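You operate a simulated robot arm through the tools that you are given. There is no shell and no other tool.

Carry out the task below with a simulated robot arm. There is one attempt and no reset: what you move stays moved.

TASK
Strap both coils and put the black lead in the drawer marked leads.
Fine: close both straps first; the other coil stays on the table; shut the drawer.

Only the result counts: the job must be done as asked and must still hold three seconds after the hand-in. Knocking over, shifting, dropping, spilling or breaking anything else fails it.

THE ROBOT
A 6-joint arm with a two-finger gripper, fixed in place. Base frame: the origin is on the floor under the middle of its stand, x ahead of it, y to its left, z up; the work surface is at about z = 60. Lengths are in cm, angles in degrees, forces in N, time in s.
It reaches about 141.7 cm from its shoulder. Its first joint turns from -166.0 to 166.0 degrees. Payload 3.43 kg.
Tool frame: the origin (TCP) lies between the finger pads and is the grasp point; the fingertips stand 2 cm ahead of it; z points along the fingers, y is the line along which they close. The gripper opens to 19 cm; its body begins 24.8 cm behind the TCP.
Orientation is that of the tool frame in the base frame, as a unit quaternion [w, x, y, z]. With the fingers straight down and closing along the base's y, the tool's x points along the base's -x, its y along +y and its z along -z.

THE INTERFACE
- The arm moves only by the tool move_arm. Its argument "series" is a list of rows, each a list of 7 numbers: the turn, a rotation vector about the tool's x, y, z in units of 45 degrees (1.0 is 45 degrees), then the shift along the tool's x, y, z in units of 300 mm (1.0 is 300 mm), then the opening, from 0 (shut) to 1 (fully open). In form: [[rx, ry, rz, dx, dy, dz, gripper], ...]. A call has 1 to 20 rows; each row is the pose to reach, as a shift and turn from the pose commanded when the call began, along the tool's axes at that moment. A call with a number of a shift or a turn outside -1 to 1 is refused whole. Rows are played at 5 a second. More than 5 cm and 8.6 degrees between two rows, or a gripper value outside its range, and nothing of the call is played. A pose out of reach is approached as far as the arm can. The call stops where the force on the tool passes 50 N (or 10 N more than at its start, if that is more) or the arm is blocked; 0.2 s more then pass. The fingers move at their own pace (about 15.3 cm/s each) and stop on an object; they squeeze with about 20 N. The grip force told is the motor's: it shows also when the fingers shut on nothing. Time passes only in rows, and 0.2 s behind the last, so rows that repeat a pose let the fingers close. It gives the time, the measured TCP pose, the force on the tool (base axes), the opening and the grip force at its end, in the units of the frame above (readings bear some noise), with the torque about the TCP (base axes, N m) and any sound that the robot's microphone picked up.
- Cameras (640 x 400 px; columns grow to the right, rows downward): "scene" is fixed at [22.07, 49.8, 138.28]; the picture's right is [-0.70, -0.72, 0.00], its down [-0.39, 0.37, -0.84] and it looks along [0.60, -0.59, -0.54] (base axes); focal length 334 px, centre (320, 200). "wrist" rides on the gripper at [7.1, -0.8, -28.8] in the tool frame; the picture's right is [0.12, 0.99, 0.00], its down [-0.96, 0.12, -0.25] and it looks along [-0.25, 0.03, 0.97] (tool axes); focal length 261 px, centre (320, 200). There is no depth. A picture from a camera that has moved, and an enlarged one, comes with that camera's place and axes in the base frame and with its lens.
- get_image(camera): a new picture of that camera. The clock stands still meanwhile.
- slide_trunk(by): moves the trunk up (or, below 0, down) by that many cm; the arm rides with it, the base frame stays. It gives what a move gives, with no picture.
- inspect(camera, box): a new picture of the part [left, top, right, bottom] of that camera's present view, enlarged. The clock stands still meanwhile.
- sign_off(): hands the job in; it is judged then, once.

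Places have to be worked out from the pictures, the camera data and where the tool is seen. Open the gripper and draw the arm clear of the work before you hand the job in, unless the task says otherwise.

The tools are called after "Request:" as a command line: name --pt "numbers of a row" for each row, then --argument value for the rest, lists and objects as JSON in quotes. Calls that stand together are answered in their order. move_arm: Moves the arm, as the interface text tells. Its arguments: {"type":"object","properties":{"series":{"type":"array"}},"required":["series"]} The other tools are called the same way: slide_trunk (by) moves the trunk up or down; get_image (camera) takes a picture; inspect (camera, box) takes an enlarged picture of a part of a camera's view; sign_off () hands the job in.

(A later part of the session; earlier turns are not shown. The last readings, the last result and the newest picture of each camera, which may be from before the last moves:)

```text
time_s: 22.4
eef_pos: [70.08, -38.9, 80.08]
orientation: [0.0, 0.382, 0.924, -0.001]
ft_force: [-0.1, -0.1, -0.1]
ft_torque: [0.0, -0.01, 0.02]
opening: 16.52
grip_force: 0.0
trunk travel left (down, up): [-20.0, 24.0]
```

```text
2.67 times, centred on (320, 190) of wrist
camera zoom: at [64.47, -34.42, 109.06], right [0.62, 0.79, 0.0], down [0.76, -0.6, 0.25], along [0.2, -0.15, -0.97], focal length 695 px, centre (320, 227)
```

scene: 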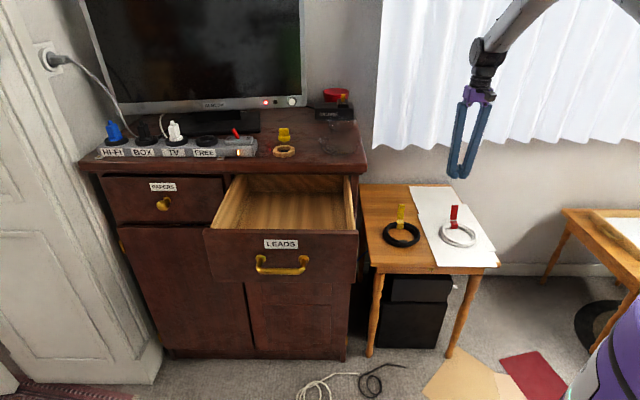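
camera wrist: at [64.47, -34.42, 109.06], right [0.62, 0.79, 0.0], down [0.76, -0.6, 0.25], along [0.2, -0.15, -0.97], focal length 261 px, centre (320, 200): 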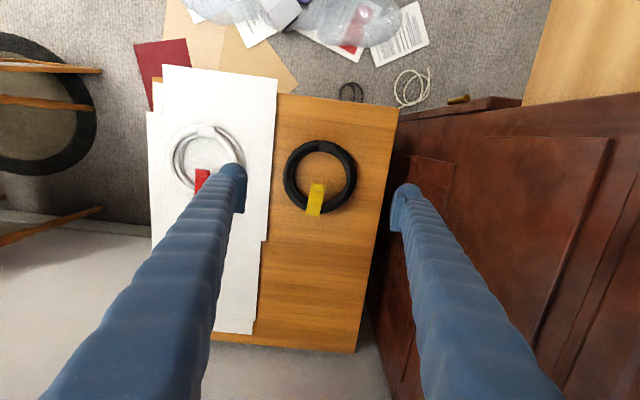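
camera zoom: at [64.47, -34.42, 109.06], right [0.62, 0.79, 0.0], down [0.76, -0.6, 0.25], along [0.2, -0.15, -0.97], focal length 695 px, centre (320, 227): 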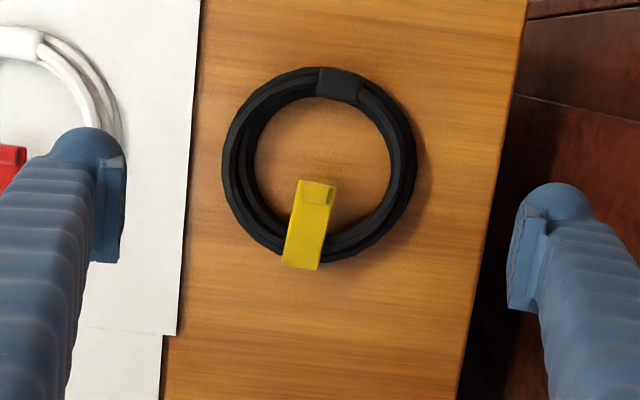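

The pads end about 1.6 cm above the ball tips, so I need the tips nearly on the table to get the pads onto the 2.4 cm tall ring. The latest view puts the ring centre at f≈77.3, r≈-22.05, right under the tool; I'll descend with the fingers straddling it.

Request:
move_arm --pt "0 0 0 -0.007 0 0.12 0.87" --pt "0 0 0 -0.007 0 0.24 0.87" --pt "0 0 0 -0.007 0 0.36 0.87" --pt "0 0 0 -0.007 0 0.46 0.87" --pt "0 0 0 -0.007 0 0.53 0.87" --pt "0 0 0 -0.007 0 0.565 0.87" --pt "0 0 0 -0.007 0 0.58 0.87" --pt "0 0 0 -0.007 0 0.588 0.87" --pt "0 0 0 -0.007 0 0.588 0.87"

Request:
inspect --camera "scene" --box '[350, 160, 480, 260]'

Request:
get_image --camera "wrist"

```text
time_s: 24.4
eef_pos: [70.44, -38.87, 62.61]
orientation: [0.001, 0.383, 0.924, -0.001]
ft_force: [0.0, -0.1, 0.3]
ft_torque: [0.01, 0.02, -0.03]
opening: 16.52
grip_force: 0.1
trunk travel left (down, up): [-20.0, 24.0]
```

```text
4.00 times, centred on (415, 210) of scene
camera zoom: at [22.07, 49.8, 138.28], right [-0.7, -0.72, 0.0], down [-0.39, 0.37, -0.84], along [0.6, -0.59, -0.54], focal length 1336 px, centre (-60, 160)
```

zoom: 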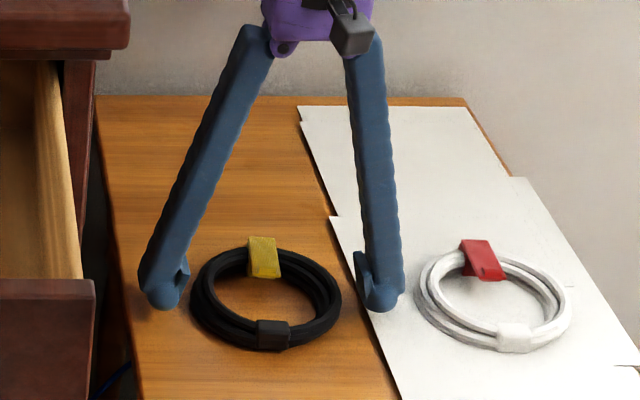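

```text
taken
camera wrist: at [64.71, -34.43, 91.47], right [0.62, 0.79, 0.0], down [0.76, -0.6, 0.25], along [0.2, -0.15, -0.97], focal length 261 px, centre (320, 200)
```

wrist: 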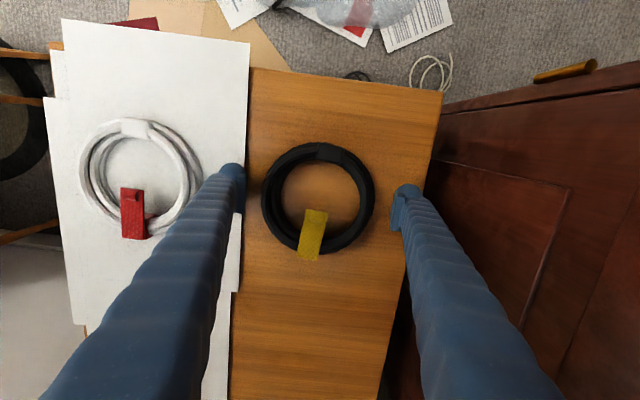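

The fingers straddle the black ring with about a centimetre to spare on each side, clear of the white coil. I'll go down the last few millimetres, watching for table contact.

Request:
move_arm --pt "0 0 0 0 0 0.005 0.87" --pt "0 0 0 0 0 0.01 0.87" --pt "0 0 0 0 0 0.01 0.87"

Request:
inspect --camera "scene" --box '[375, 205, 460, 255]'

```text
time_s: 25.2
eef_pos: [70.48, -38.94, 62.22]
orientation: [0.0, 0.383, 0.924, -0.001]
ft_force: [-0.5, -0.2, 0.7]
ft_torque: [0.02, 0.03, 0.03]
opening: 16.53
grip_force: 0.0
trunk travel left (down, up): [-20.0, 24.0]
```

```text
7.53 times, centred on (418, 230) of scene
camera zoom: at [22.07, 49.8, 138.28], right [-0.7, -0.72, 0.0], down [-0.39, 0.37, -0.84], along [0.6, -0.59, -0.54], focal length 2515 px, centre (-414, -26)
```

zoom: 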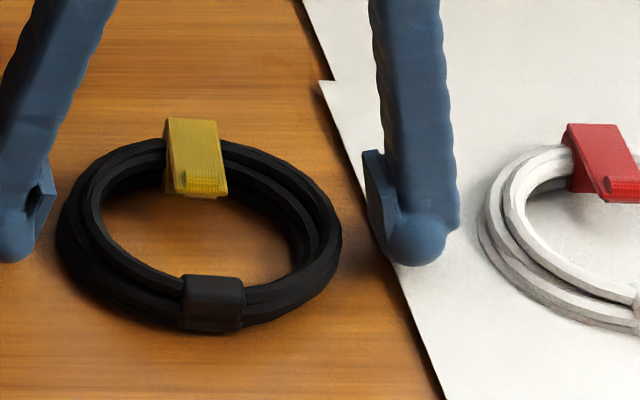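

The tool is at z≈62.2 with no contact force, and the tips line up with the ring's widest points. I'll close gradually onto the coil.

Request:
move_arm --pt "0 0 0 0 0 0 0.82" --pt "0 0 0 0 0 0 0.77" --pt "0 0 0 0 0 0 0.73" --pt "0 0 0 0 0 0 0.69" --pt "0 0 0 0 0 0 0.6" --pt "0 0 0 0 0 0 0.4" --pt "0 0 0 0 0 0 0.0" --pt "0 0 0 0 0 0 0.0"

Request:
inspect --camera "scene" --box '[375, 205, 460, 255]'

Request:
get_image --camera "wrist"

```text
time_s: 27.0
eef_pos: [70.44, -38.95, 62.2]
orientation: [0.0, 0.383, 0.924, 0.0]
ft_force: [-2.2, -3.8, 1.3]
ft_torque: [-0.09, 0.09, 0.03]
opening: 13.93
grip_force: 20.2
trunk travel left (down, up): [-20.0, 24.0]
```

```text
7.53 times, centred on (418, 230) of scene
camera zoom: at [22.07, 49.8, 138.28], right [-0.7, -0.72, 0.0], down [-0.39, 0.37, -0.84], along [0.6, -0.59, -0.54], focal length 2515 px, centre (-414, -26)
```

zoom: 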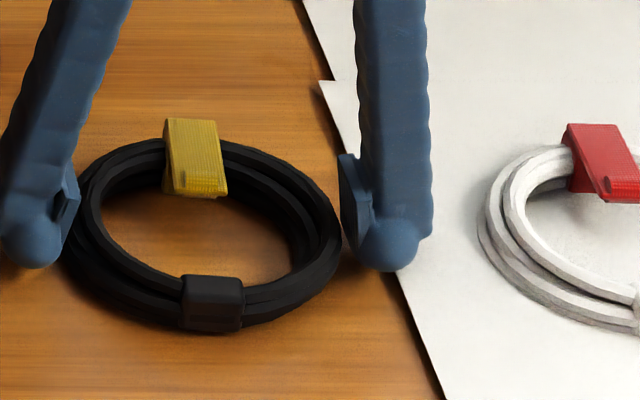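

```text
taken
camera wrist: at [64.71, -34.47, 91.16], right [0.62, 0.79, 0.0], down [0.76, -0.6, 0.25], along [0.2, -0.15, -0.97], focal length 261 px, centre (320, 200)
```

wrist: 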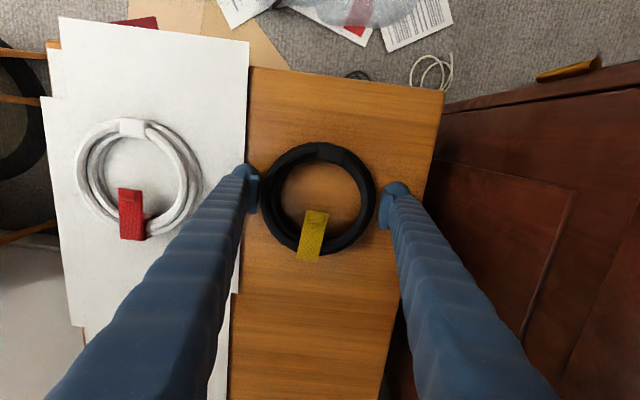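

The coil is gripped at 13.93 cm with 20 N and it hasn't shifted. I'll lift slowly a few centimetres to test the hold.

Request:
move_arm --pt "0 0 0 0 0 -0.01 0" --pt "0 0 0 0 0 -0.025 0" --pt "0 0 0 0 0 -0.045 0" --pt "0 0 0 0 0 -0.07 0" --pt "0 0 0 0 0 -0.1 0" --pt "0 0 0 0 0 -0.1 0"

Request:
inspect --camera "scene" --box '[360, 180, 470, 260]'

Request:
get_image --camera "wrist"

```text
time_s: 28.4
eef_pos: [70.42, -38.95, 65.13]
orientation: [0.0, 0.383, 0.924, 0.0]
ft_force: [0.7, 0.3, -4.4]
ft_torque: [0.02, 0.0, 0.04]
opening: 13.92
grip_force: 20.2
trunk travel left (down, up): [-20.0, 24.0]
```

```text
5.00 times, centred on (415, 220) of scene
camera zoom: at [22.07, 49.8, 138.28], right [-0.7, -0.72, 0.0], down [-0.39, 0.37, -0.84], along [0.6, -0.59, -0.54], focal length 1670 px, centre (-155, 100)
```

zoom: 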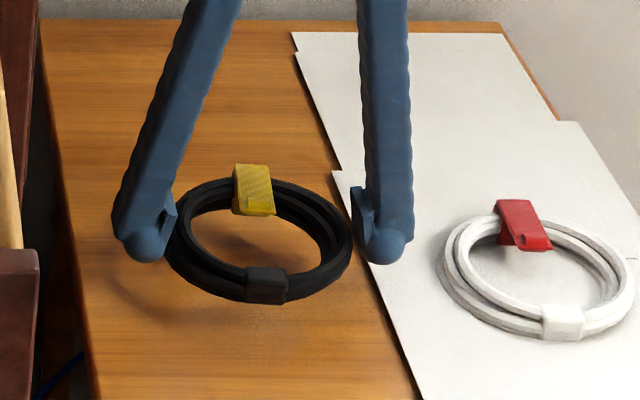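

```text
taken
camera wrist: at [64.75, -34.44, 94.14], right [0.62, 0.79, 0.0], down [0.76, -0.6, 0.25], along [0.19, -0.15, -0.97], focal length 261 px, centre (320, 200)
```

wrist: 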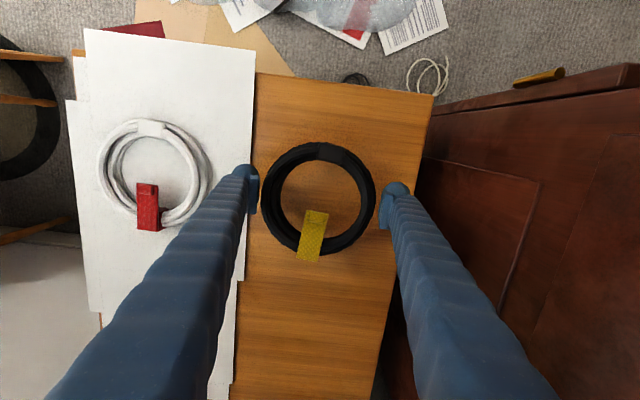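

The coil hangs level with about 4.4 N of weight and the strap is still shut. I'll raise it straight up between the cabinet and the white coil.

Request:
move_arm --pt "0 0 0 0 0 -0.05 0" --pt "0 0 0 0 0 -0.13 0" --pt "0 0 0 0 0 -0.23 0" --pt "0 0 0 0 0 -0.33 0" --pt "0 0 0 0 0 -0.43 0" --pt "0 0 0 0 0 -0.53 0" --pt "0 0 0 0 0 -0.63 0" --pt "0 0 0 0 0 -0.73 0" --pt "0 0 0 0 0 -0.83 0" --pt "0 0 0 0 0 -0.92 0" --pt "0 0 0 0 0 -0.97 0" --pt "0 0 0 0 0 -0.97 0"

Request:
get_image --camera "scene"

Request:
get_image --camera "wrist"

```text
time_s: 31.0
eef_pos: [70.44, -38.85, 94.45]
orientation: [0.0, 0.382, 0.924, -0.002]
ft_force: [0.2, 0.6, -4.2]
ft_torque: [0.05, 0.05, 0.0]
opening: 13.91
grip_force: 20.0
trunk travel left (down, up): [-20.0, 24.0]
```

```text
taken
```

scene: 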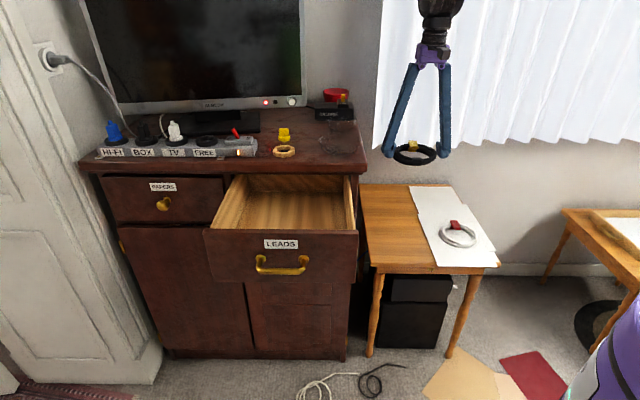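

```text
taken
camera wrist: at [64.75, -34.39, 123.38], right [0.62, 0.79, 0.0], down [0.76, -0.6, 0.25], along [0.19, -0.15, -0.97], focal length 261 px, centre (320, 200)
```

wrist: 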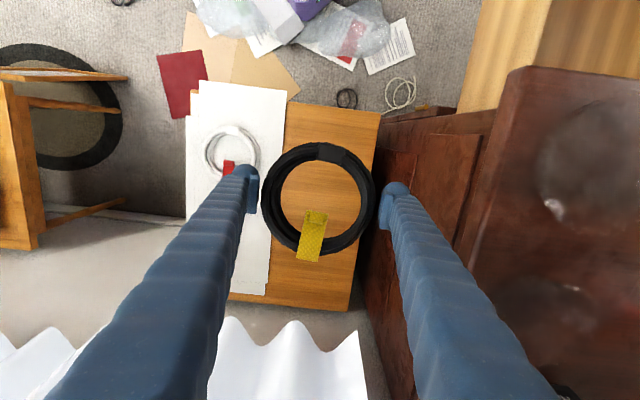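

Coil steady at z≈94 and level. Next I'll raise to about z≈105 and bring it 30 cm toward the room side (−f) in front of the cabinet, so it approaches the drawer from the open side rather than over the cabinet top.

Request:
move_arm --pt "0 0 0 0 0 -0.08 0" --pt "0 0 0 0 0 -0.17 0" --pt "0 0 0 0.03 0 -0.27 0" --pt "0 0 0 0.1 0 -0.35 0" --pt "0 0 0 0.2 0 -0.37 0" --pt "0 0 0 0.3 0 -0.37 0" --pt "0 0 0 0.4 0 -0.37 0" --pt "0 0 0 0.5 0 -0.37 0" --pt "0 0 0 0.6 0 -0.37 0" --pt "0 0 0 0.7 0 -0.37 0" --pt "0 0 0 0.8 0 -0.37 0" --pt "0 0 0 0.9 0 -0.37 0" --pt "0 0 0 0.97 0 -0.37 0" --pt "0 0 0 1.0 0 -0.37 0" --pt "0 0 0 1.0 0 -0.37 0"

Request:
get_image --camera "scene"

Request:
get_image --camera "wrist"

```text
time_s: 34.2
eef_pos: [49.24, -17.66, 105.33]
orientation: [0.001, 0.383, 0.924, -0.001]
ft_force: [0.4, 0.2, -4.6]
ft_torque: [0.03, 0.04, 0.02]
opening: 13.87
grip_force: 20.2
trunk travel left (down, up): [-20.0, 24.0]
```

```text
taken
```

scene: 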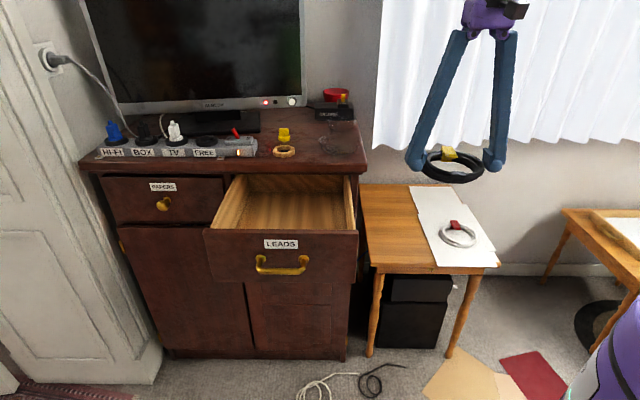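

```text
taken
camera wrist: at [43.56, -13.12, 134.32], right [0.62, 0.79, 0.0], down [0.76, -0.6, 0.25], along [0.2, -0.15, -0.97], focal length 261 px, centre (320, 200)
```

wrist: 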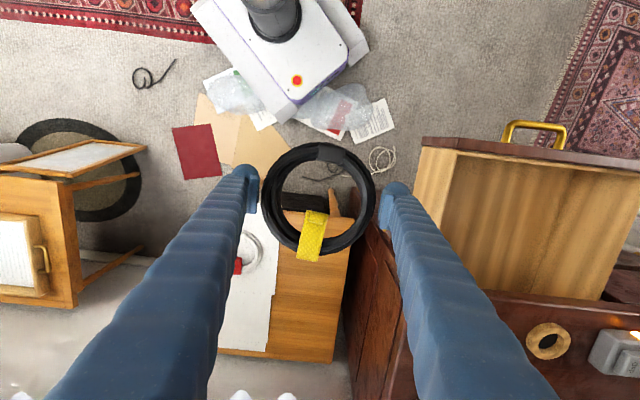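

The wrist camera now sees the drawer from the side. I'll zoom in on it and on the scene's view of the drawer to fix its inner edges before moving over it.

Request:
inspect --camera "wrist" --box '[400, 110, 640, 320]'

Request:
inspect --camera "scene" --box '[195, 160, 375, 290]'

```text
1.90 times, centred on (520, 215) of wrist
camera zoom: at [43.56, -13.12, 134.32], right [0.62, 0.79, 0.0], down [0.76, -0.6, 0.25], along [0.2, -0.15, -0.97], focal length 496 px, centre (-61, 171)
```

zoom: 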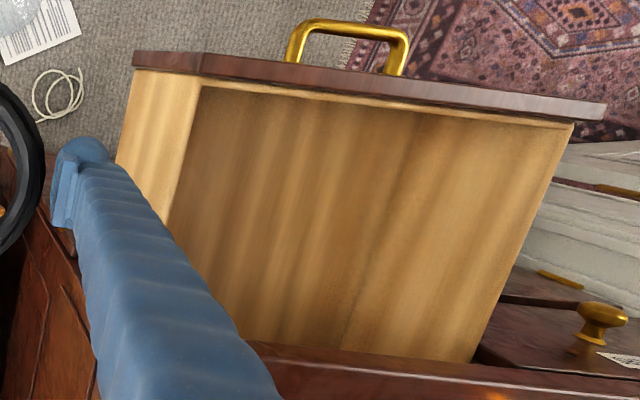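

```text
3.08 times, centred on (285, 225) of scene
camera zoom: at [22.07, 49.8, 138.28], right [-0.7, -0.72, 0.0], down [-0.39, 0.37, -0.84], along [0.6, -0.59, -0.54], focal length 1028 px, centre (428, 123)
```

zoom: 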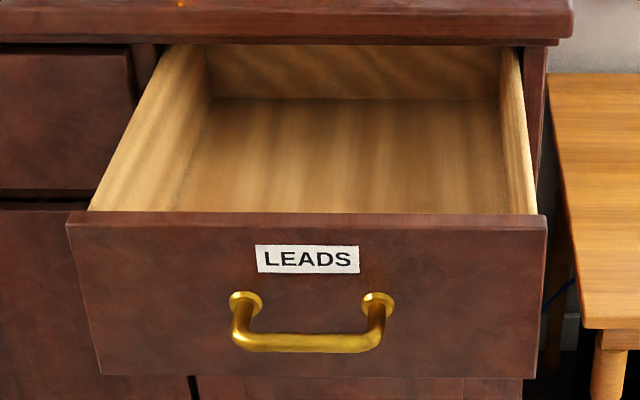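

With both views the drawer resolves well: panel top z≈92, walls at r≈-44 to -76.7, inside f≈41 to the cabinet edge at f≈62, and the floor near z≈79. I'll move sideways along the front toward the drawer's middle at z≈105, which clears everything.

Request:
move_arm --pt "0 0 0 -0.01 0.05 0 0" --pt "0 0 0 -0.02 0.14 0 0" --pt "0 0 0 -0.03 0.24 0 0" --pt "0 0 0 -0.04 0.34 0 0" --pt "0 0 0 -0.05 0.44 0 0" --pt "0 0 0 -0.06 0.54 0 0" --pt "0 0 0 -0.07 0.64 0 0" --pt "0 0 0 -0.08 0.74 0 0" --pt "0 0 0 -0.09 0.84 0 0" --pt "0 0 0 -0.1 0.93 0 0" --pt "0 0 0 -0.1 0.98 0 0" --pt "0 0 0 -0.1 0.98 0 0"

Request:
get_image --camera "scene"

Request:
get_image --camera "wrist"

```text
time_s: 36.8
eef_pos: [72.13, 1.0, 105.48]
orientation: [0.0, 0.382, 0.924, -0.001]
ft_force: [-0.1, 0.3, -4.6]
ft_torque: [0.01, 0.0, 0.03]
opening: 13.9
grip_force: 20.0
trunk travel left (down, up): [-20.0, 24.0]
```

```text
taken
```

scene: 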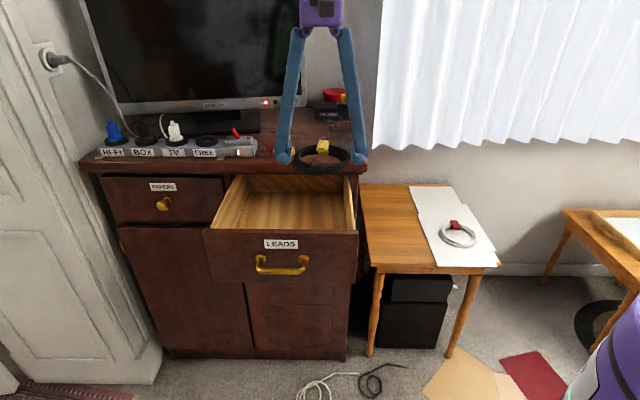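

```text
taken
camera wrist: at [66.37, 5.52, 134.41], right [0.62, 0.79, 0.0], down [0.76, -0.6, 0.25], along [0.19, -0.15, -0.97], focal length 261 px, centre (320, 200)
```

wrist: 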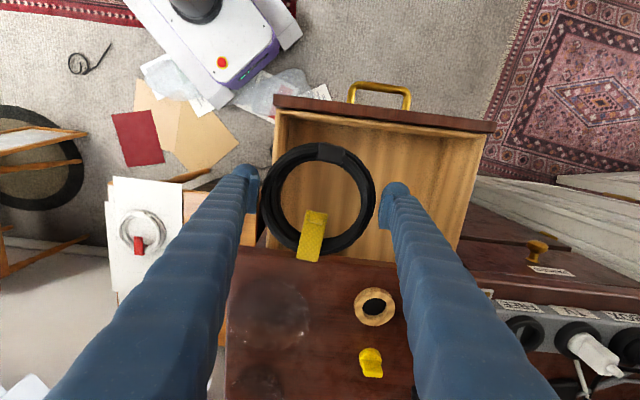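

Now at f≈50.3, r≈-51.7, and the wrist view confirms the drawer edges. I'll move the last 8.6 cm to its centre line, then lower the coil between the panel and the cabinet edge to about z≈88 and check clearances.

Request:
move_arm --pt "0 0 0 0 0.09 0 0" --pt "0 0 0 0 0.18 0 0" --pt "0 0 0 0.005 0.26 0 0" --pt "0 0 0 0.005 0.287 0 0" --pt "0 0 0 0.005 0.287 0.05 0" --pt "0 0 0 0.005 0.287 0.13 0" --pt "0 0 0 0.005 0.287 0.21 0" --pt "0 0 0 0.005 0.287 0.28 0" --pt "0 0 0 0.005 0.287 0.28 0"

Request:
get_image --camera "scene"

Request:
get_image --camera "wrist"

```text
time_s: 38.8
eef_pos: [78.08, 7.34, 97.02]
orientation: [0.0, 0.383, 0.924, 0.0]
ft_force: [0.0, 0.1, -4.6]
ft_torque: [0.0, 0.07, 0.0]
opening: 13.89
grip_force: 20.3
trunk travel left (down, up): [-20.0, 24.0]
```

```text
taken
```

scene: 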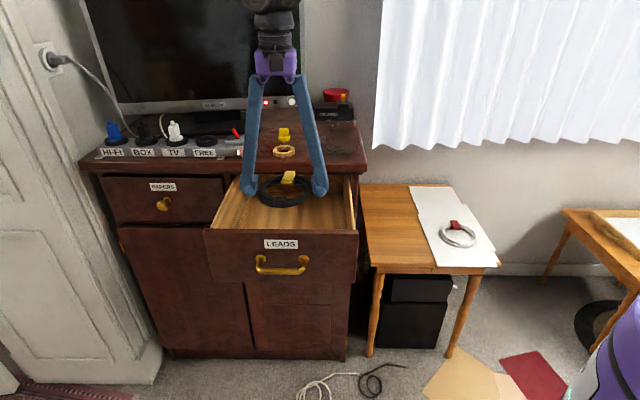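

```text
taken
camera wrist: at [72.39, 11.84, 125.97], right [0.62, 0.79, 0.0], down [0.76, -0.6, 0.25], along [0.19, -0.15, -0.97], focal length 261 px, centre (320, 200)
```

wrist: 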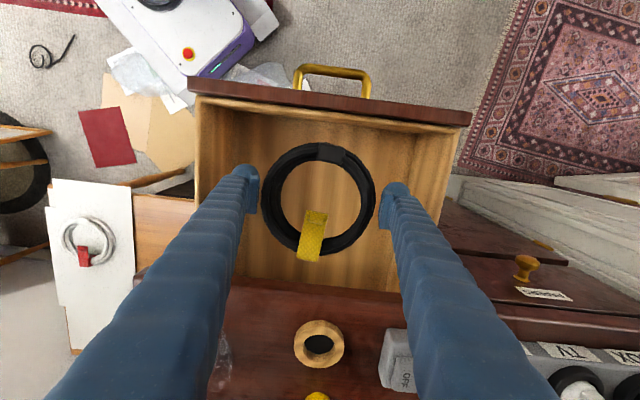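

Coil centred over the open drawer with clear space to the panel, side walls and cabinet edge. I'll lower it into the drawer.

Request:
move_arm --pt "0 0 0 0 0 0.06 0" --pt "0 0 0 0 0 0.13 0" --pt "0 0 0 0 0 0.2 0" --pt "0 0 0 0 0 0.27 0" --pt "0 0 0 0 0 0.34 0" --pt "0 0 0 0 0 0.4 0" --pt "0 0 0 0 0 0.4 0"

Request:
inspect --camera "scene" --box '[195, 130, 375, 290]'

Request:
get_image --camera "wrist"

```text
time_s: 40.4
eef_pos: [78.09, 7.32, 84.97]
orientation: [0.001, 0.382, 0.924, 0.001]
ft_force: [-0.1, 0.3, -4.9]
ft_torque: [0.0, 0.02, -0.01]
opening: 13.89
grip_force: 19.8
trunk travel left (down, up): [-20.0, 24.0]
```

```text
2.50 times, centred on (285, 210) of scene
camera zoom: at [22.07, 49.8, 138.28], right [-0.7, -0.72, 0.0], down [-0.39, 0.37, -0.84], along [0.6, -0.59, -0.54], focal length 835 px, centre (408, 175)
```

zoom: 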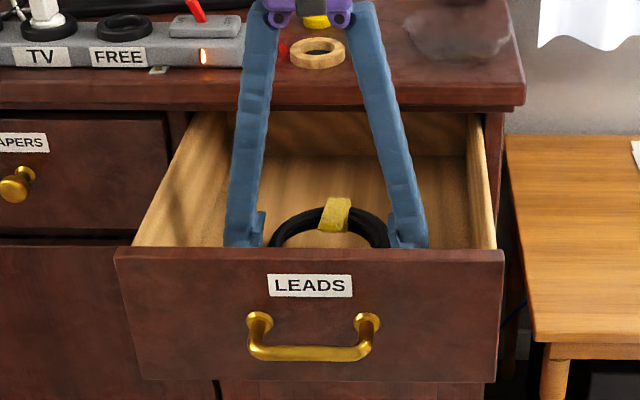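

```text
taken
camera wrist: at [72.42, 11.72, 113.9], right [0.62, 0.79, 0.0], down [0.76, -0.6, 0.25], along [0.19, -0.15, -0.97], focal length 261 px, centre (320, 200)
```

wrist: 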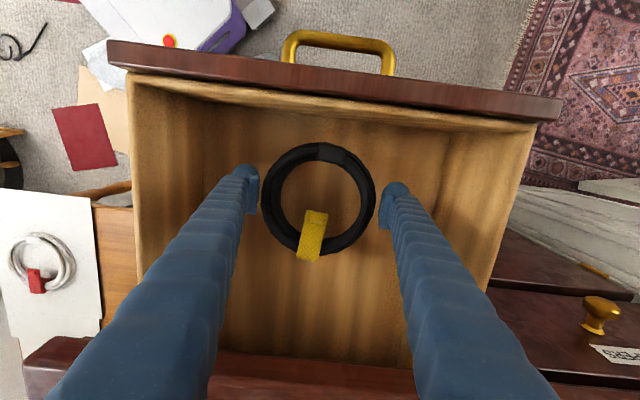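

Coil bottom is at about z≈82.8 inside the drawer, with the floor expected near 79–80. I'll lower 1.8 cm gently and read the force before going further.

Request:
move_arm --pt "0 0 0 0 0 0.015 0" --pt "0 0 0 0 0 0.03 0" --pt "0 0 0 0 0 0.045 0" --pt "0 0 0 0 0 0.06 0" --pt "0 0 0 0 0 0.06 0"

```text
time_s: 41.6
eef_pos: [78.05, 7.3, 83.19]
orientation: [0.001, 0.382, 0.924, -0.001]
ft_force: [-0.3, 1.2, -4.0]
ft_torque: [0.02, -0.01, 0.04]
opening: 13.87
grip_force: 20.2
trunk travel left (down, up): [-20.0, 24.0]
```

The tool still carries the coil's full weight (-4.0 N within noise), so the floor isn't reached yet. Lowering another 0.9 cm.

Request:
move_arm --pt "0 0 0 0 0 0.01 0" --pt "0 0 0 0 0 0.02 0" --pt "0 0 0 0 0 0.03 0" --pt "0 0 0 0 0 0.03 0"

Request:
get_image --camera "wrist"

```text
time_s: 42.6
eef_pos: [78.21, 7.2, 82.4]
orientation: [0.001, 0.382, 0.924, 0.0]
ft_force: [-0.3, -0.1, -4.2]
ft_torque: [-0.02, 0.02, 0.0]
opening: 13.89
grip_force: 19.9
trunk travel left (down, up): [-20.0, 24.0]
```

```text
taken
camera wrist: at [72.44, 11.77, 111.25], right [0.62, 0.79, 0.0], down [0.76, -0.6, 0.25], along [0.19, -0.15, -0.97], focal length 261 px, centre (320, 200)
```

wrist: 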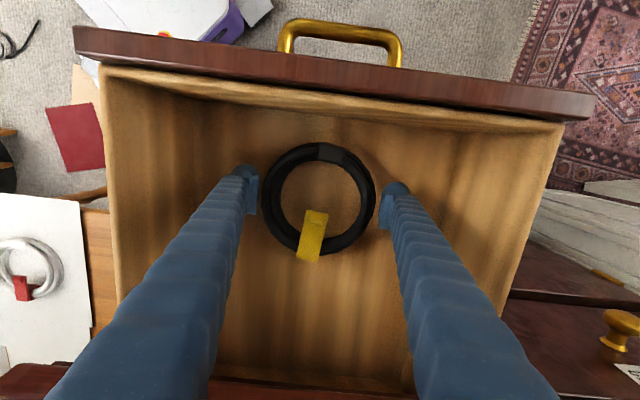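

Still free-hanging at z≈82.4, coil bottom ≈80.2. Another 0.6 cm down.

Request:
move_arm --pt "0 0 0 0 0 0.01 0" --pt "0 0 0 0 0 0.02 0" --pt "0 0 0 0 0 0.02 0"

```text
time_s: 43.4
eef_pos: [78.22, 7.36, 81.82]
orientation: [0.0, 0.383, 0.924, -0.001]
ft_force: [0.2, 0.7, -4.0]
ft_torque: [-0.01, 0.04, 0.0]
opening: 13.9
grip_force: 19.9
trunk travel left (down, up): [-20.0, 24.0]
```

No floor contact yet at z≈81.8. Going down another 0.5 cm.

Request:
move_arm --pt "0 0 0 0 0 0.006 0" --pt "0 0 0 0 0 0.012 0" --pt "0 0 0 0 0 0.017 0" --pt "0 0 0 0 0 0.017 0"

```text
time_s: 44.4
eef_pos: [78.09, 7.38, 81.18]
orientation: [0.0, 0.383, 0.924, -0.001]
ft_force: [0.8, -0.9, -3.2]
ft_torque: [0.04, 0.01, 0.0]
opening: 13.89
grip_force: 20.2
trunk travel left (down, up): [-20.0, 24.0]
```

Weight on the tool is down slightly to -3.2 N, possibly first contact or just noise. I'll lower another 0.3 cm and compare.

Request:
move_arm --pt "0 0 0 0 0 0.005 0" --pt "0 0 0 0 0 0.01 0" --pt "0 0 0 0 0 0.01 0"

Request:
get_image --camera "wrist"

```text
time_s: 45.2
eef_pos: [78.2, 7.31, 80.79]
orientation: [0.001, 0.383, 0.924, -0.001]
ft_force: [-0.5, 0.0, -3.7]
ft_torque: [0.04, 0.0, -0.05]
opening: 13.89
grip_force: 20.3
trunk travel left (down, up): [-20.0, 24.0]
```

```text
taken
camera wrist: at [72.47, 11.73, 109.84], right [0.62, 0.79, 0.0], down [0.76, -0.6, 0.25], along [0.19, -0.15, -0.97], focal length 261 px, centre (320, 200)
```

wrist: 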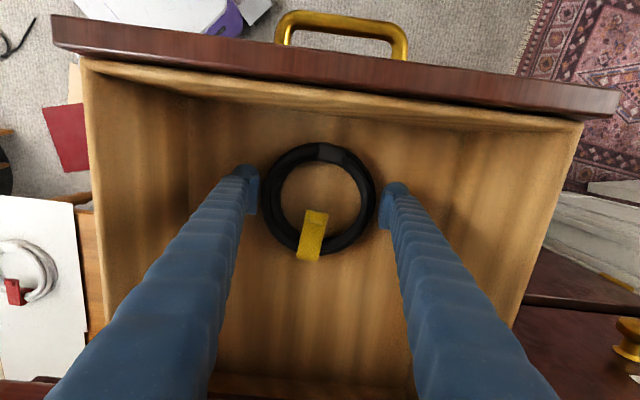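

Readings still show the full weight at z≈80.8, so the floor is a little lower than I estimated. I'll continue in small steps.

Request:
move_arm --pt "0 0 0 0 0 0.006 0" --pt "0 0 0 0 0 0.012 0" --pt "0 0 0 0 0 0.017 0" --pt "0 0 0 0 0 0.017 0"

```text
time_s: 46.2
eef_pos: [78.09, 7.37, 80.65]
orientation: [0.001, 0.383, 0.924, 0.0]
ft_force: [-0.6, -1.4, 30.5]
ft_torque: [-0.48, 0.42, 0.25]
opening: 13.91
grip_force: 19.9
trunk travel left (down, up): [-20.0, 24.0]
```

The force jumped to +30 N at z≈80.65, so the coil is on the drawer floor. I'll ease back up about 0.3 cm to take the pressure off before releasing.

Request:
move_arm --pt "0 0 0 0 0 -0.006 0" --pt "0 0 0 0 0 -0.011 0" --pt "0 0 0 0 0 -0.011 0"

```text
time_s: 47.0
eef_pos: [78.15, 7.19, 80.74]
orientation: [0.0, 0.382, 0.924, -0.001]
ft_force: [5.4, 7.1, 8.3]
ft_torque: [0.61, -0.89, 0.23]
opening: 13.92
grip_force: 20.2
trunk travel left (down, up): [-20.0, 24.0]
```

The load has dropped to a light 8 N of contact with the coil resting on the floor. I'll open slowly to about 15.8 cm, which keeps the fingers inside the drawer walls.

Request:
move_arm --pt "0 0 0 0 0 0 0.74" --pt "0 0 0 0 0 0 0.76" --pt "0 0 0 0 0 0 0.79" --pt "0 0 0 0 0 0 0.83" --pt "0 0 0 0 0 0 0.83"

Request:
get_image --camera "wrist"

```text
time_s: 48.2
eef_pos: [78.1, 7.17, 80.72]
orientation: [0.001, 0.383, 0.924, 0.0]
ft_force: [-0.4, 0.0, -0.5]
ft_torque: [0.04, -0.02, 0.03]
opening: 15.77
grip_force: 0.0
trunk travel left (down, up): [-20.0, 24.0]
```

```text
taken
camera wrist: at [72.45, 11.68, 109.63], right [0.62, 0.79, 0.0], down [0.76, -0.6, 0.25], along [0.19, -0.15, -0.97], focal length 261 px, centre (320, 200)
```

wrist: 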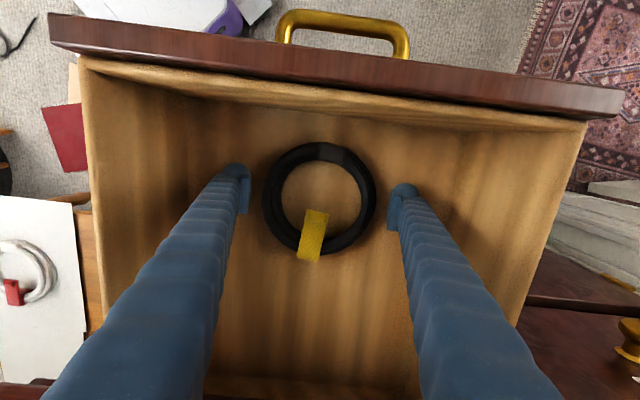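

Released: the coil lies flat on the drawer floor with its strap shut and the fingers clear of it. I'll raise the gripper straight up out of the drawer.

Request:
move_arm --pt "0 0 0 0 0 -0.06 0.83" --pt "0 0 0 0 0 -0.15 0.83" --pt "0 0 0 0 0 -0.27 0.83" --pt "0 0 0 0 0 -0.39 0.83" --pt "0 0 0 0 0 -0.52 0.83" --pt "0 0 0 0 0 -0.65 0.83" --pt "0 0 0 0 0 -0.78 0.83" --pt "0 0 0 0 0 -0.9 0.83" --pt "0 0 0 0 0 -0.97 0.83" --pt "0 0 0 0 0 -0.97 0.83"

Request:
get_image --camera "wrist"

Request:
get_image --camera "scene"

Request:
inspect --camera "scene" --box '[195, 160, 375, 290]'

```text
time_s: 50.4
eef_pos: [78.09, 7.38, 109.82]
orientation: [0.0, 0.383, 0.924, -0.002]
ft_force: [0.7, 0.1, -0.2]
ft_torque: [-0.04, -0.04, 0.0]
opening: 15.79
grip_force: 0.1
trunk travel left (down, up): [-20.0, 24.0]
```

```text
taken
camera wrist: at [72.39, 11.8, 138.75], right [0.62, 0.79, 0.0], down [0.76, -0.6, 0.25], along [0.19, -0.15, -0.97], focal length 261 px, centre (320, 200)
```

wrist: 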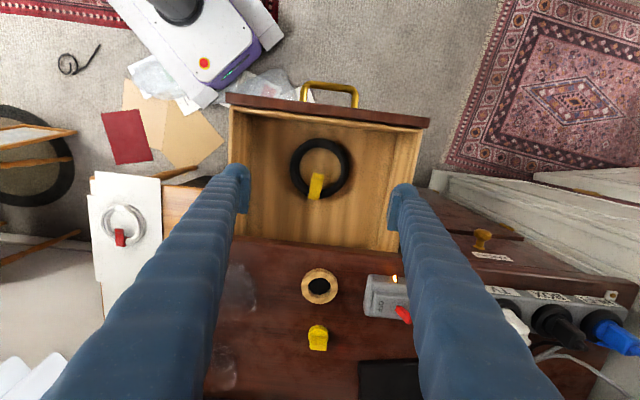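

```text
taken
```

scene: 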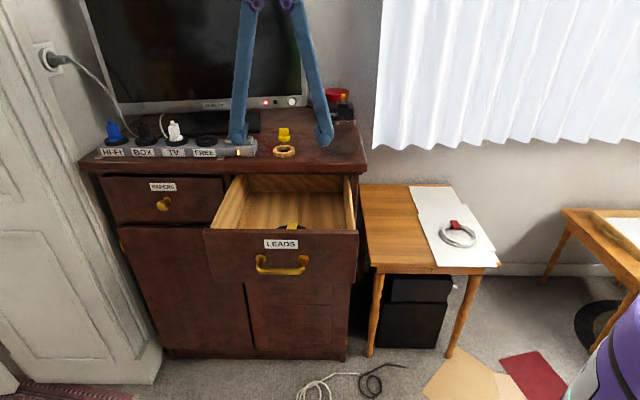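

```text
3.08 times, centred on (285, 225) of scene
camera zoom: at [22.07, 49.8, 138.28], right [-0.7, -0.72, 0.0], down [-0.39, 0.37, -0.84], along [0.6, -0.59, -0.54], focal length 1028 px, centre (428, 123)
```

zoom: 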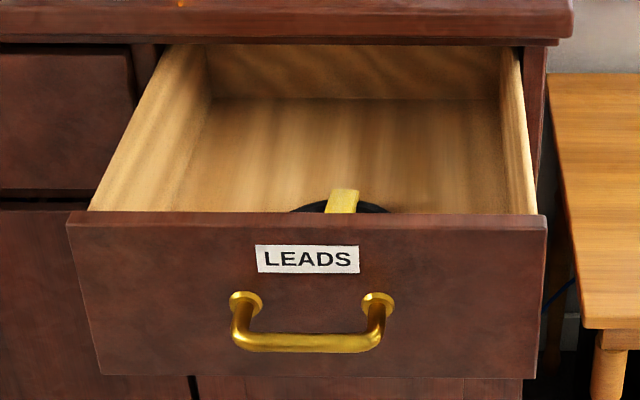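

The black coil is in the LEADS drawer with its strap shut, and neither the drawer nor the white coil has moved. Now I'll back away in front of the drawer (f≈28) and shut the fingers, ready to push the panel above its handle.

Request:
move_arm --pt "0 0 0 0.05 0 0 0.7" --pt "0 0 0 0.14 0 0 0.5" --pt "0 0 0 0.24 0 0 0.3" --pt "0 0 0 0.34 0 0 0.1" --pt "0 0 0 0.44 0 0 0" --pt "0 0 0 0.54 0 0.03 0" --pt "0 0 0 0.64 0 0.09 0" --pt "0 0 0 0.71 0 0.14 0" --pt "0 0 0 0.733 0 0.16 0" --pt "0 0 0 0.733 0 0.16 0"

Request:
get_image --camera "scene"

Request:
get_image --camera "wrist"

```text
time_s: 52.6
eef_pos: [62.33, 22.9, 105.04]
orientation: [0.0, 0.383, 0.924, 0.0]
ft_force: [-0.1, 0.4, -0.3]
ft_torque: [-0.01, 0.0, 0.03]
opening: 0.01
grip_force: 19.9
trunk travel left (down, up): [-20.0, 24.0]
```

```text
taken
```

scene: 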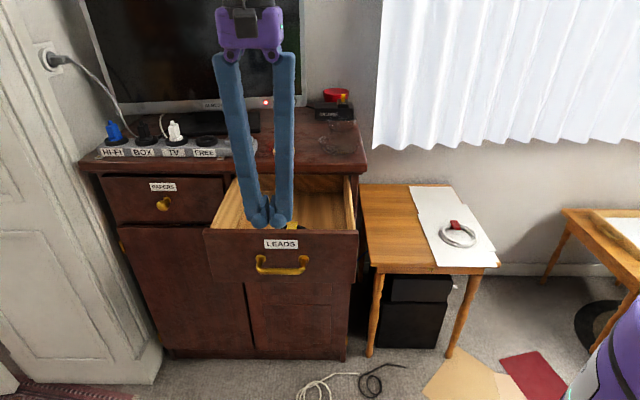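

```text
taken
camera wrist: at [56.76, 27.37, 133.93], right [0.62, 0.79, 0.0], down [0.76, -0.6, 0.25], along [0.2, -0.15, -0.97], focal length 261 px, centre (320, 200)
```

wrist: 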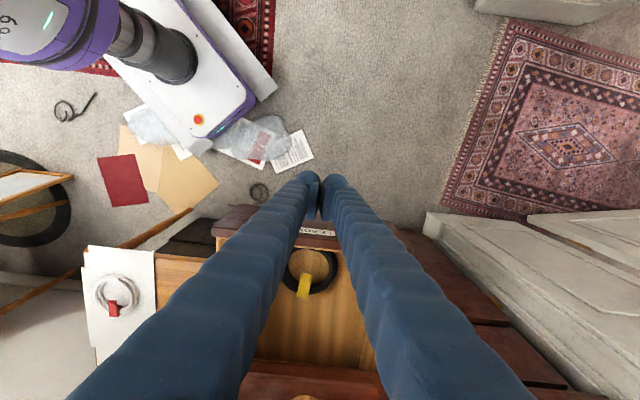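

Tool is in front of the drawer at f≈27.9, r≈-60.3, z≈105. I'll tilt it 45° about its y axis so the fingertips lead toward the panel and the body stays clear of the cabinet's overhang.

Request:
move_arm --pt "0 -0.17 0 0 0 0 0" --pt "0 -0.34 0 0 0 0 0" --pt "0 -0.5 0 0 0 0 0" --pt "0 -0.67 0 0 0 0 0" --pt "0 -0.84 0 0 0 0 0" --pt "0 -1.0 0 0 0 0 0" --pt "0 -1.0 0 0 0 0 0"

Request:
get_image --camera "scene"

Request:
get_image --camera "wrist"

```text
time_s: 54.2
eef_pos: [62.54, 22.91, 104.94]
orientation: [0.355, 0.354, 0.853, -0.148]
ft_force: [-0.5, 1.0, -0.7]
ft_torque: [-0.14, -0.08, -0.03]
opening: 0.0
grip_force: 19.9
trunk travel left (down, up): [-20.0, 24.0]
```

```text
taken
```

scene: 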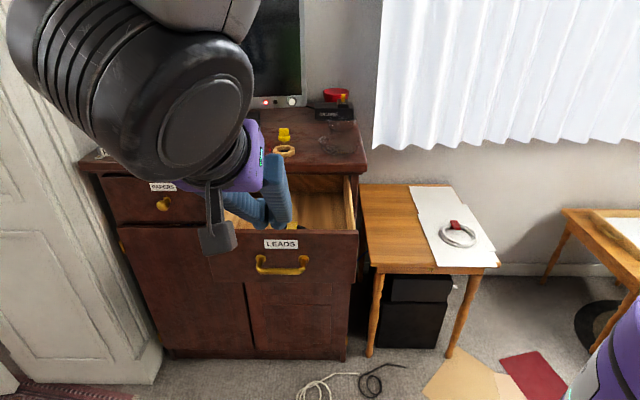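

```text
taken
camera wrist: at [43.91, 40.33, 120.48], right [0.64, 0.76, -0.09], down [0.44, -0.27, 0.86], along [0.63, -0.59, -0.51], focal length 261 px, centre (320, 200)
```

wrist: 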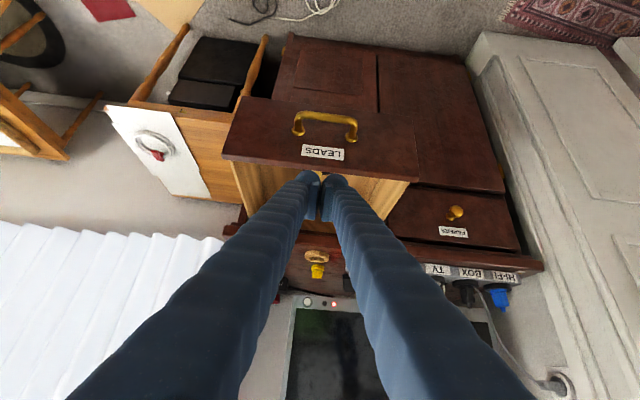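

Tilt done; from this view the panel top is z≈92.5–93 and the handle bar is at z≈86, f≈33. I'll lower straight down to TCP z≈90.3, so the tips meet the panel above the handle with about 2 cm to spare.

Request:
move_arm --pt "0 0 0 0.06 0 0.06 0" --pt "0 0 0 0.13 0 0.13 0" --pt "0 0 0 0.2 0 0.2 0" --pt "0 0 0 0.27 0 0.27 0" --pt "0 0 0 0.32 0 0.32 0" --pt "0 0 0 0.345 0 0.345 0" --pt "0 0 0 0.345 0 0.345 0"

Request:
get_image --camera "wrist"

Request:
get_image --camera "scene"

```text
time_s: 55.8
eef_pos: [62.68, 22.84, 90.41]
orientation: [0.355, 0.353, 0.853, -0.147]
ft_force: [0.3, -0.1, 0.4]
ft_torque: [-0.02, 0.01, 0.01]
opening: 0.0
grip_force: 20.5
trunk travel left (down, up): [-20.0, 24.0]
```

```text
taken
camera wrist: at [43.94, 40.22, 105.92], right [0.64, 0.76, -0.08], down [0.44, -0.27, 0.86], along [0.63, -0.59, -0.51], focal length 261 px, centre (320, 200)
```

wrist: 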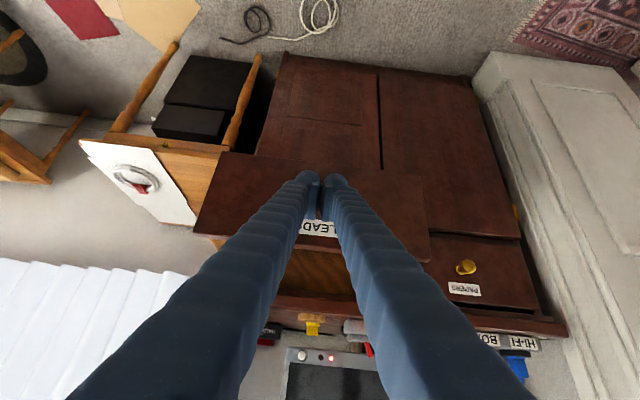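

```text
taken
```

scene: 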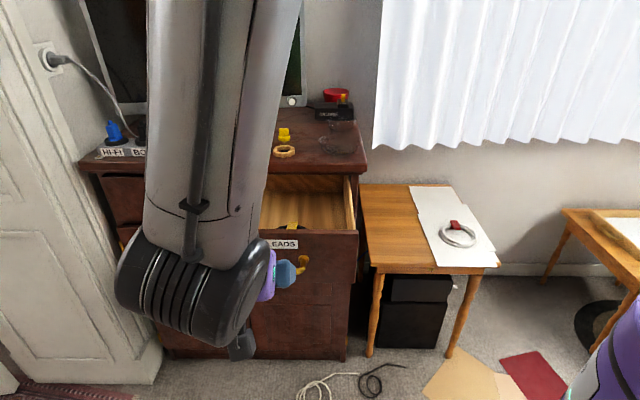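

I'll zoom in around the fingertips to confirm where the handle is relative to them before pushing.

Request:
inspect --camera "wrist" --box '[260, 140, 380, 250]'

Request:
inspect --camera "scene" --box '[235, 225, 345, 300]'

```text
3.64 times, centred on (320, 195) of wrist
camera zoom: at [43.94, 40.22, 105.92], right [0.64, 0.76, -0.08], down [0.44, -0.27, 0.86], along [0.63, -0.59, -0.51], focal length 948 px, centre (320, 218)
```

zoom: 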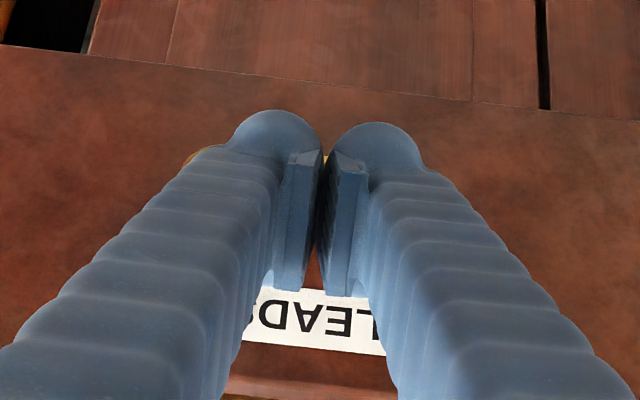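

```text
5.33 times, centred on (290, 262) of scene
camera zoom: at [22.07, 49.8, 138.28], right [-0.7, -0.72, 0.0], down [-0.39, 0.37, -0.84], along [0.6, -0.59, -0.54], focal length 1782 px, centre (480, -133)
```

zoom: 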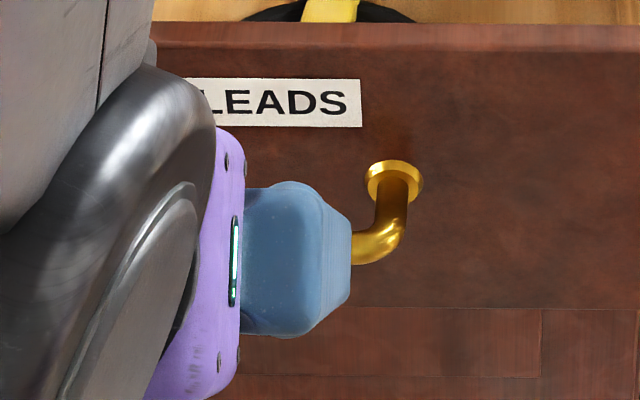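

The handle bar shows at z≈86, below and behind the tips, as calculated. I'll move forward horizontally at this height: 8 cm to reach the panel, then a gentle 8 cm push.

Request:
move_arm --pt "0 0 0 -0.047 0 0.047 0" --pt "0 0 0 -0.094 0 0.094 0" --pt "0 0 0 -0.141 0 0.141 0" --pt "0 0 0 -0.165 0 0.165 0" --pt "0 0 0 -0.188 0 0.188 0" --pt "0 0 0 -0.212 0 0.212 0" --pt "0 0 0 -0.236 0 0.236 0" --pt "0 0 0 -0.26 0 0.26 0" --pt "0 0 0 -0.285 0 0.285 0" --pt "0 0 0 -0.31 0 0.31 0" --pt "0 0 0 -0.335 0 0.335 0" --pt "0 0 0 -0.36 0 0.36 0" --pt "0 0 0 -0.38 0 0.38 0" --pt "0 0 0 -0.38 0 0.38 0"

Request:
get_image --camera "wrist"

Request:
get_image --camera "scene"

```text
time_s: 58.8
eef_pos: [73.94, 11.35, 90.36]
orientation: [0.354, 0.354, 0.853, -0.147]
ft_force: [-0.3, -0.7, 0.7]
ft_torque: [0.04, -0.01, 0.01]
opening: 0.01
grip_force: 34.5
trunk travel left (down, up): [-20.0, 24.0]
```

```text
taken
camera wrist: at [55.35, 28.78, 105.88], right [0.64, 0.76, -0.08], down [0.44, -0.27, 0.86], along [0.63, -0.59, -0.51], focal length 261 px, centre (320, 200)
```

wrist: 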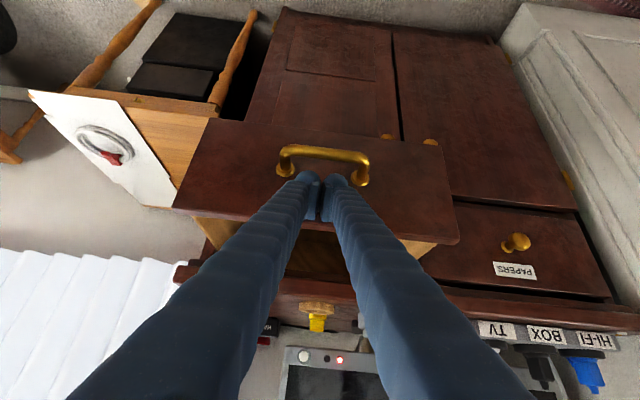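

```text
taken
```

scene: 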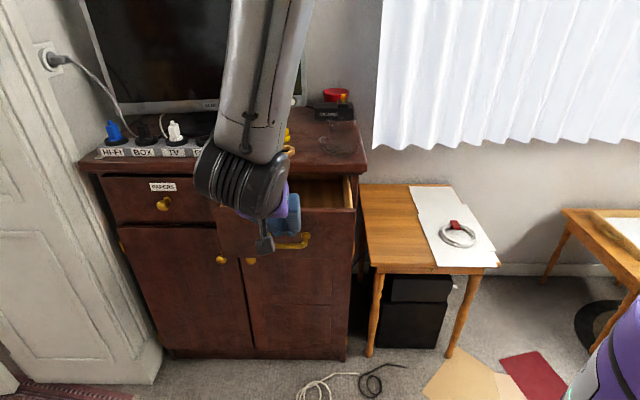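

The drawer is sliding in smoothly with almost no force, its panel now near f≈46. I'll keep pushing about 11 cm, slowing toward the end.

Request:
move_arm --pt "0 0 0 -0.025 0 0.025 0" --pt "0 0 0 -0.053 0 0.053 0" --pt "0 0 0 -0.082 0 0.082 0" --pt "0 0 0 -0.11 0 0.11 0" --pt "0 0 0 -0.138 0 0.138 0" --pt "0 0 0 -0.165 0 0.165 0" --pt "0 0 0 -0.19 0 0.19 0" --pt "0 0 0 -0.212 0 0.212 0" --pt "0 0 0 -0.23 0 0.23 0" --pt "0 0 0 -0.245 0 0.245 0" --pt "0 0 0 -0.26 0 0.26 0" --pt "0 0 0 -0.26 0 0.26 0"

Request:
get_image --camera "wrist"

Request:
get_image --camera "scene"

```text
time_s: 61.4
eef_pos: [81.8, 3.63, 90.34]
orientation: [0.354, 0.353, 0.853, -0.147]
ft_force: [-0.6, 0.3, -0.7]
ft_torque: [-0.03, 0.0, 0.02]
opening: 0.0
grip_force: 34.6
trunk travel left (down, up): [-20.0, 24.0]
```

```text
taken
camera wrist: at [63.19, 20.96, 105.86], right [0.64, 0.76, -0.08], down [0.44, -0.27, 0.86], along [0.63, -0.59, -0.51], focal length 261 px, centre (320, 200)
```

wrist: 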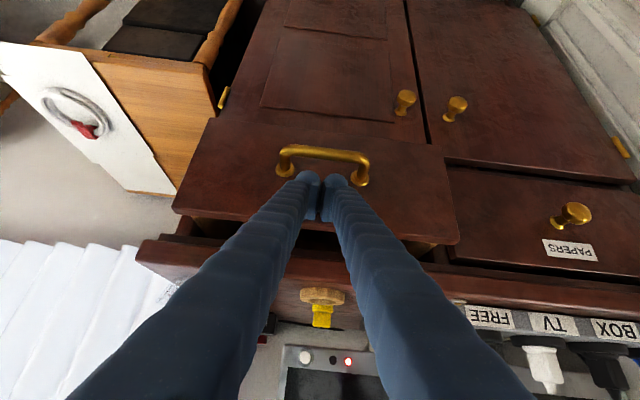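

```text
taken
```

scene: 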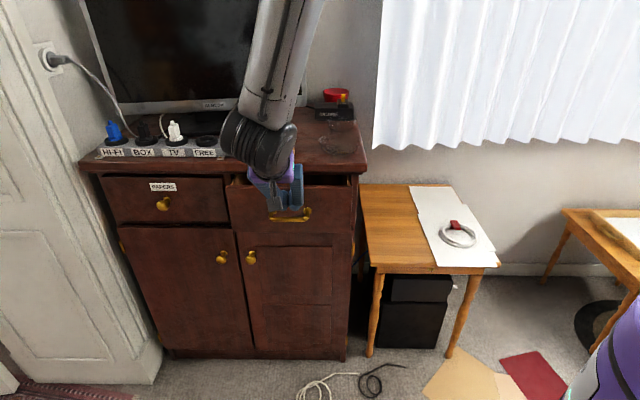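

A few centimetres of gap remain between the LEADS panel and flush. I'll push on at 0.5 cm per row and watch for the force rising at the stop.

Request:
move_arm --pt "0 0 0 -0.012 0 0.012 0" --pt "0 0 0 -0.024 0 0.024 0" --pt "0 0 0 -0.036 0 0.036 0" --pt "0 0 0 -0.048 0 0.048 0" --pt "0 0 0 -0.06 0 0.06 0" --pt "0 0 0 -0.06 0 0.06 0"

Request:
get_image --camera "wrist"

Request:
inspect --camera "scene" --box '[80, 140, 380, 300]'

```text
time_s: 62.8
eef_pos: [83.64, 1.81, 90.36]
orientation: [0.354, 0.353, 0.853, -0.147]
ft_force: [-1.1, -0.6, -0.4]
ft_torque: [-0.03, -0.05, -0.01]
opening: 0.61
grip_force: 34.5
trunk travel left (down, up): [-20.0, 24.0]
```

```text
taken
camera wrist: at [64.96, 19.16, 105.91], right [0.64, 0.76, -0.09], down [0.44, -0.27, 0.86], along [0.63, -0.59, -0.51], focal length 261 px, centre (320, 200)
```

wrist: 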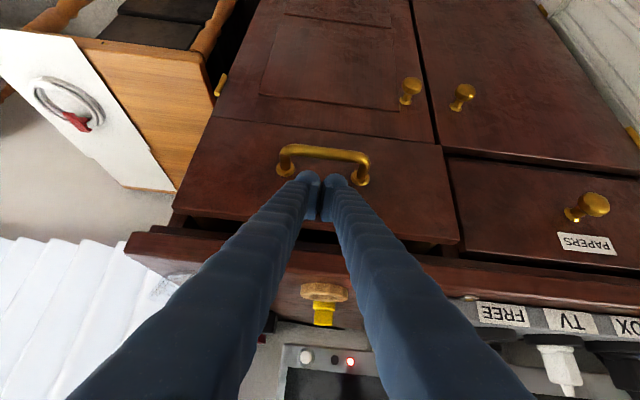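

```text
2.13 times, centred on (230, 220) of scene
camera zoom: at [22.07, 49.8, 138.28], right [-0.7, -0.72, 0.0], down [-0.39, 0.37, -0.84], along [0.6, -0.59, -0.54], focal length 713 px, centre (512, 157)
```

zoom: 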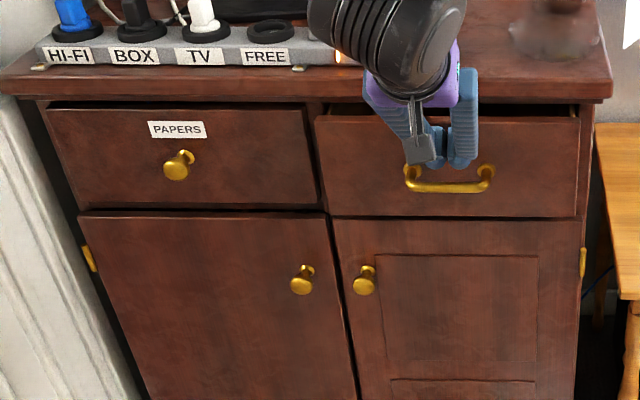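

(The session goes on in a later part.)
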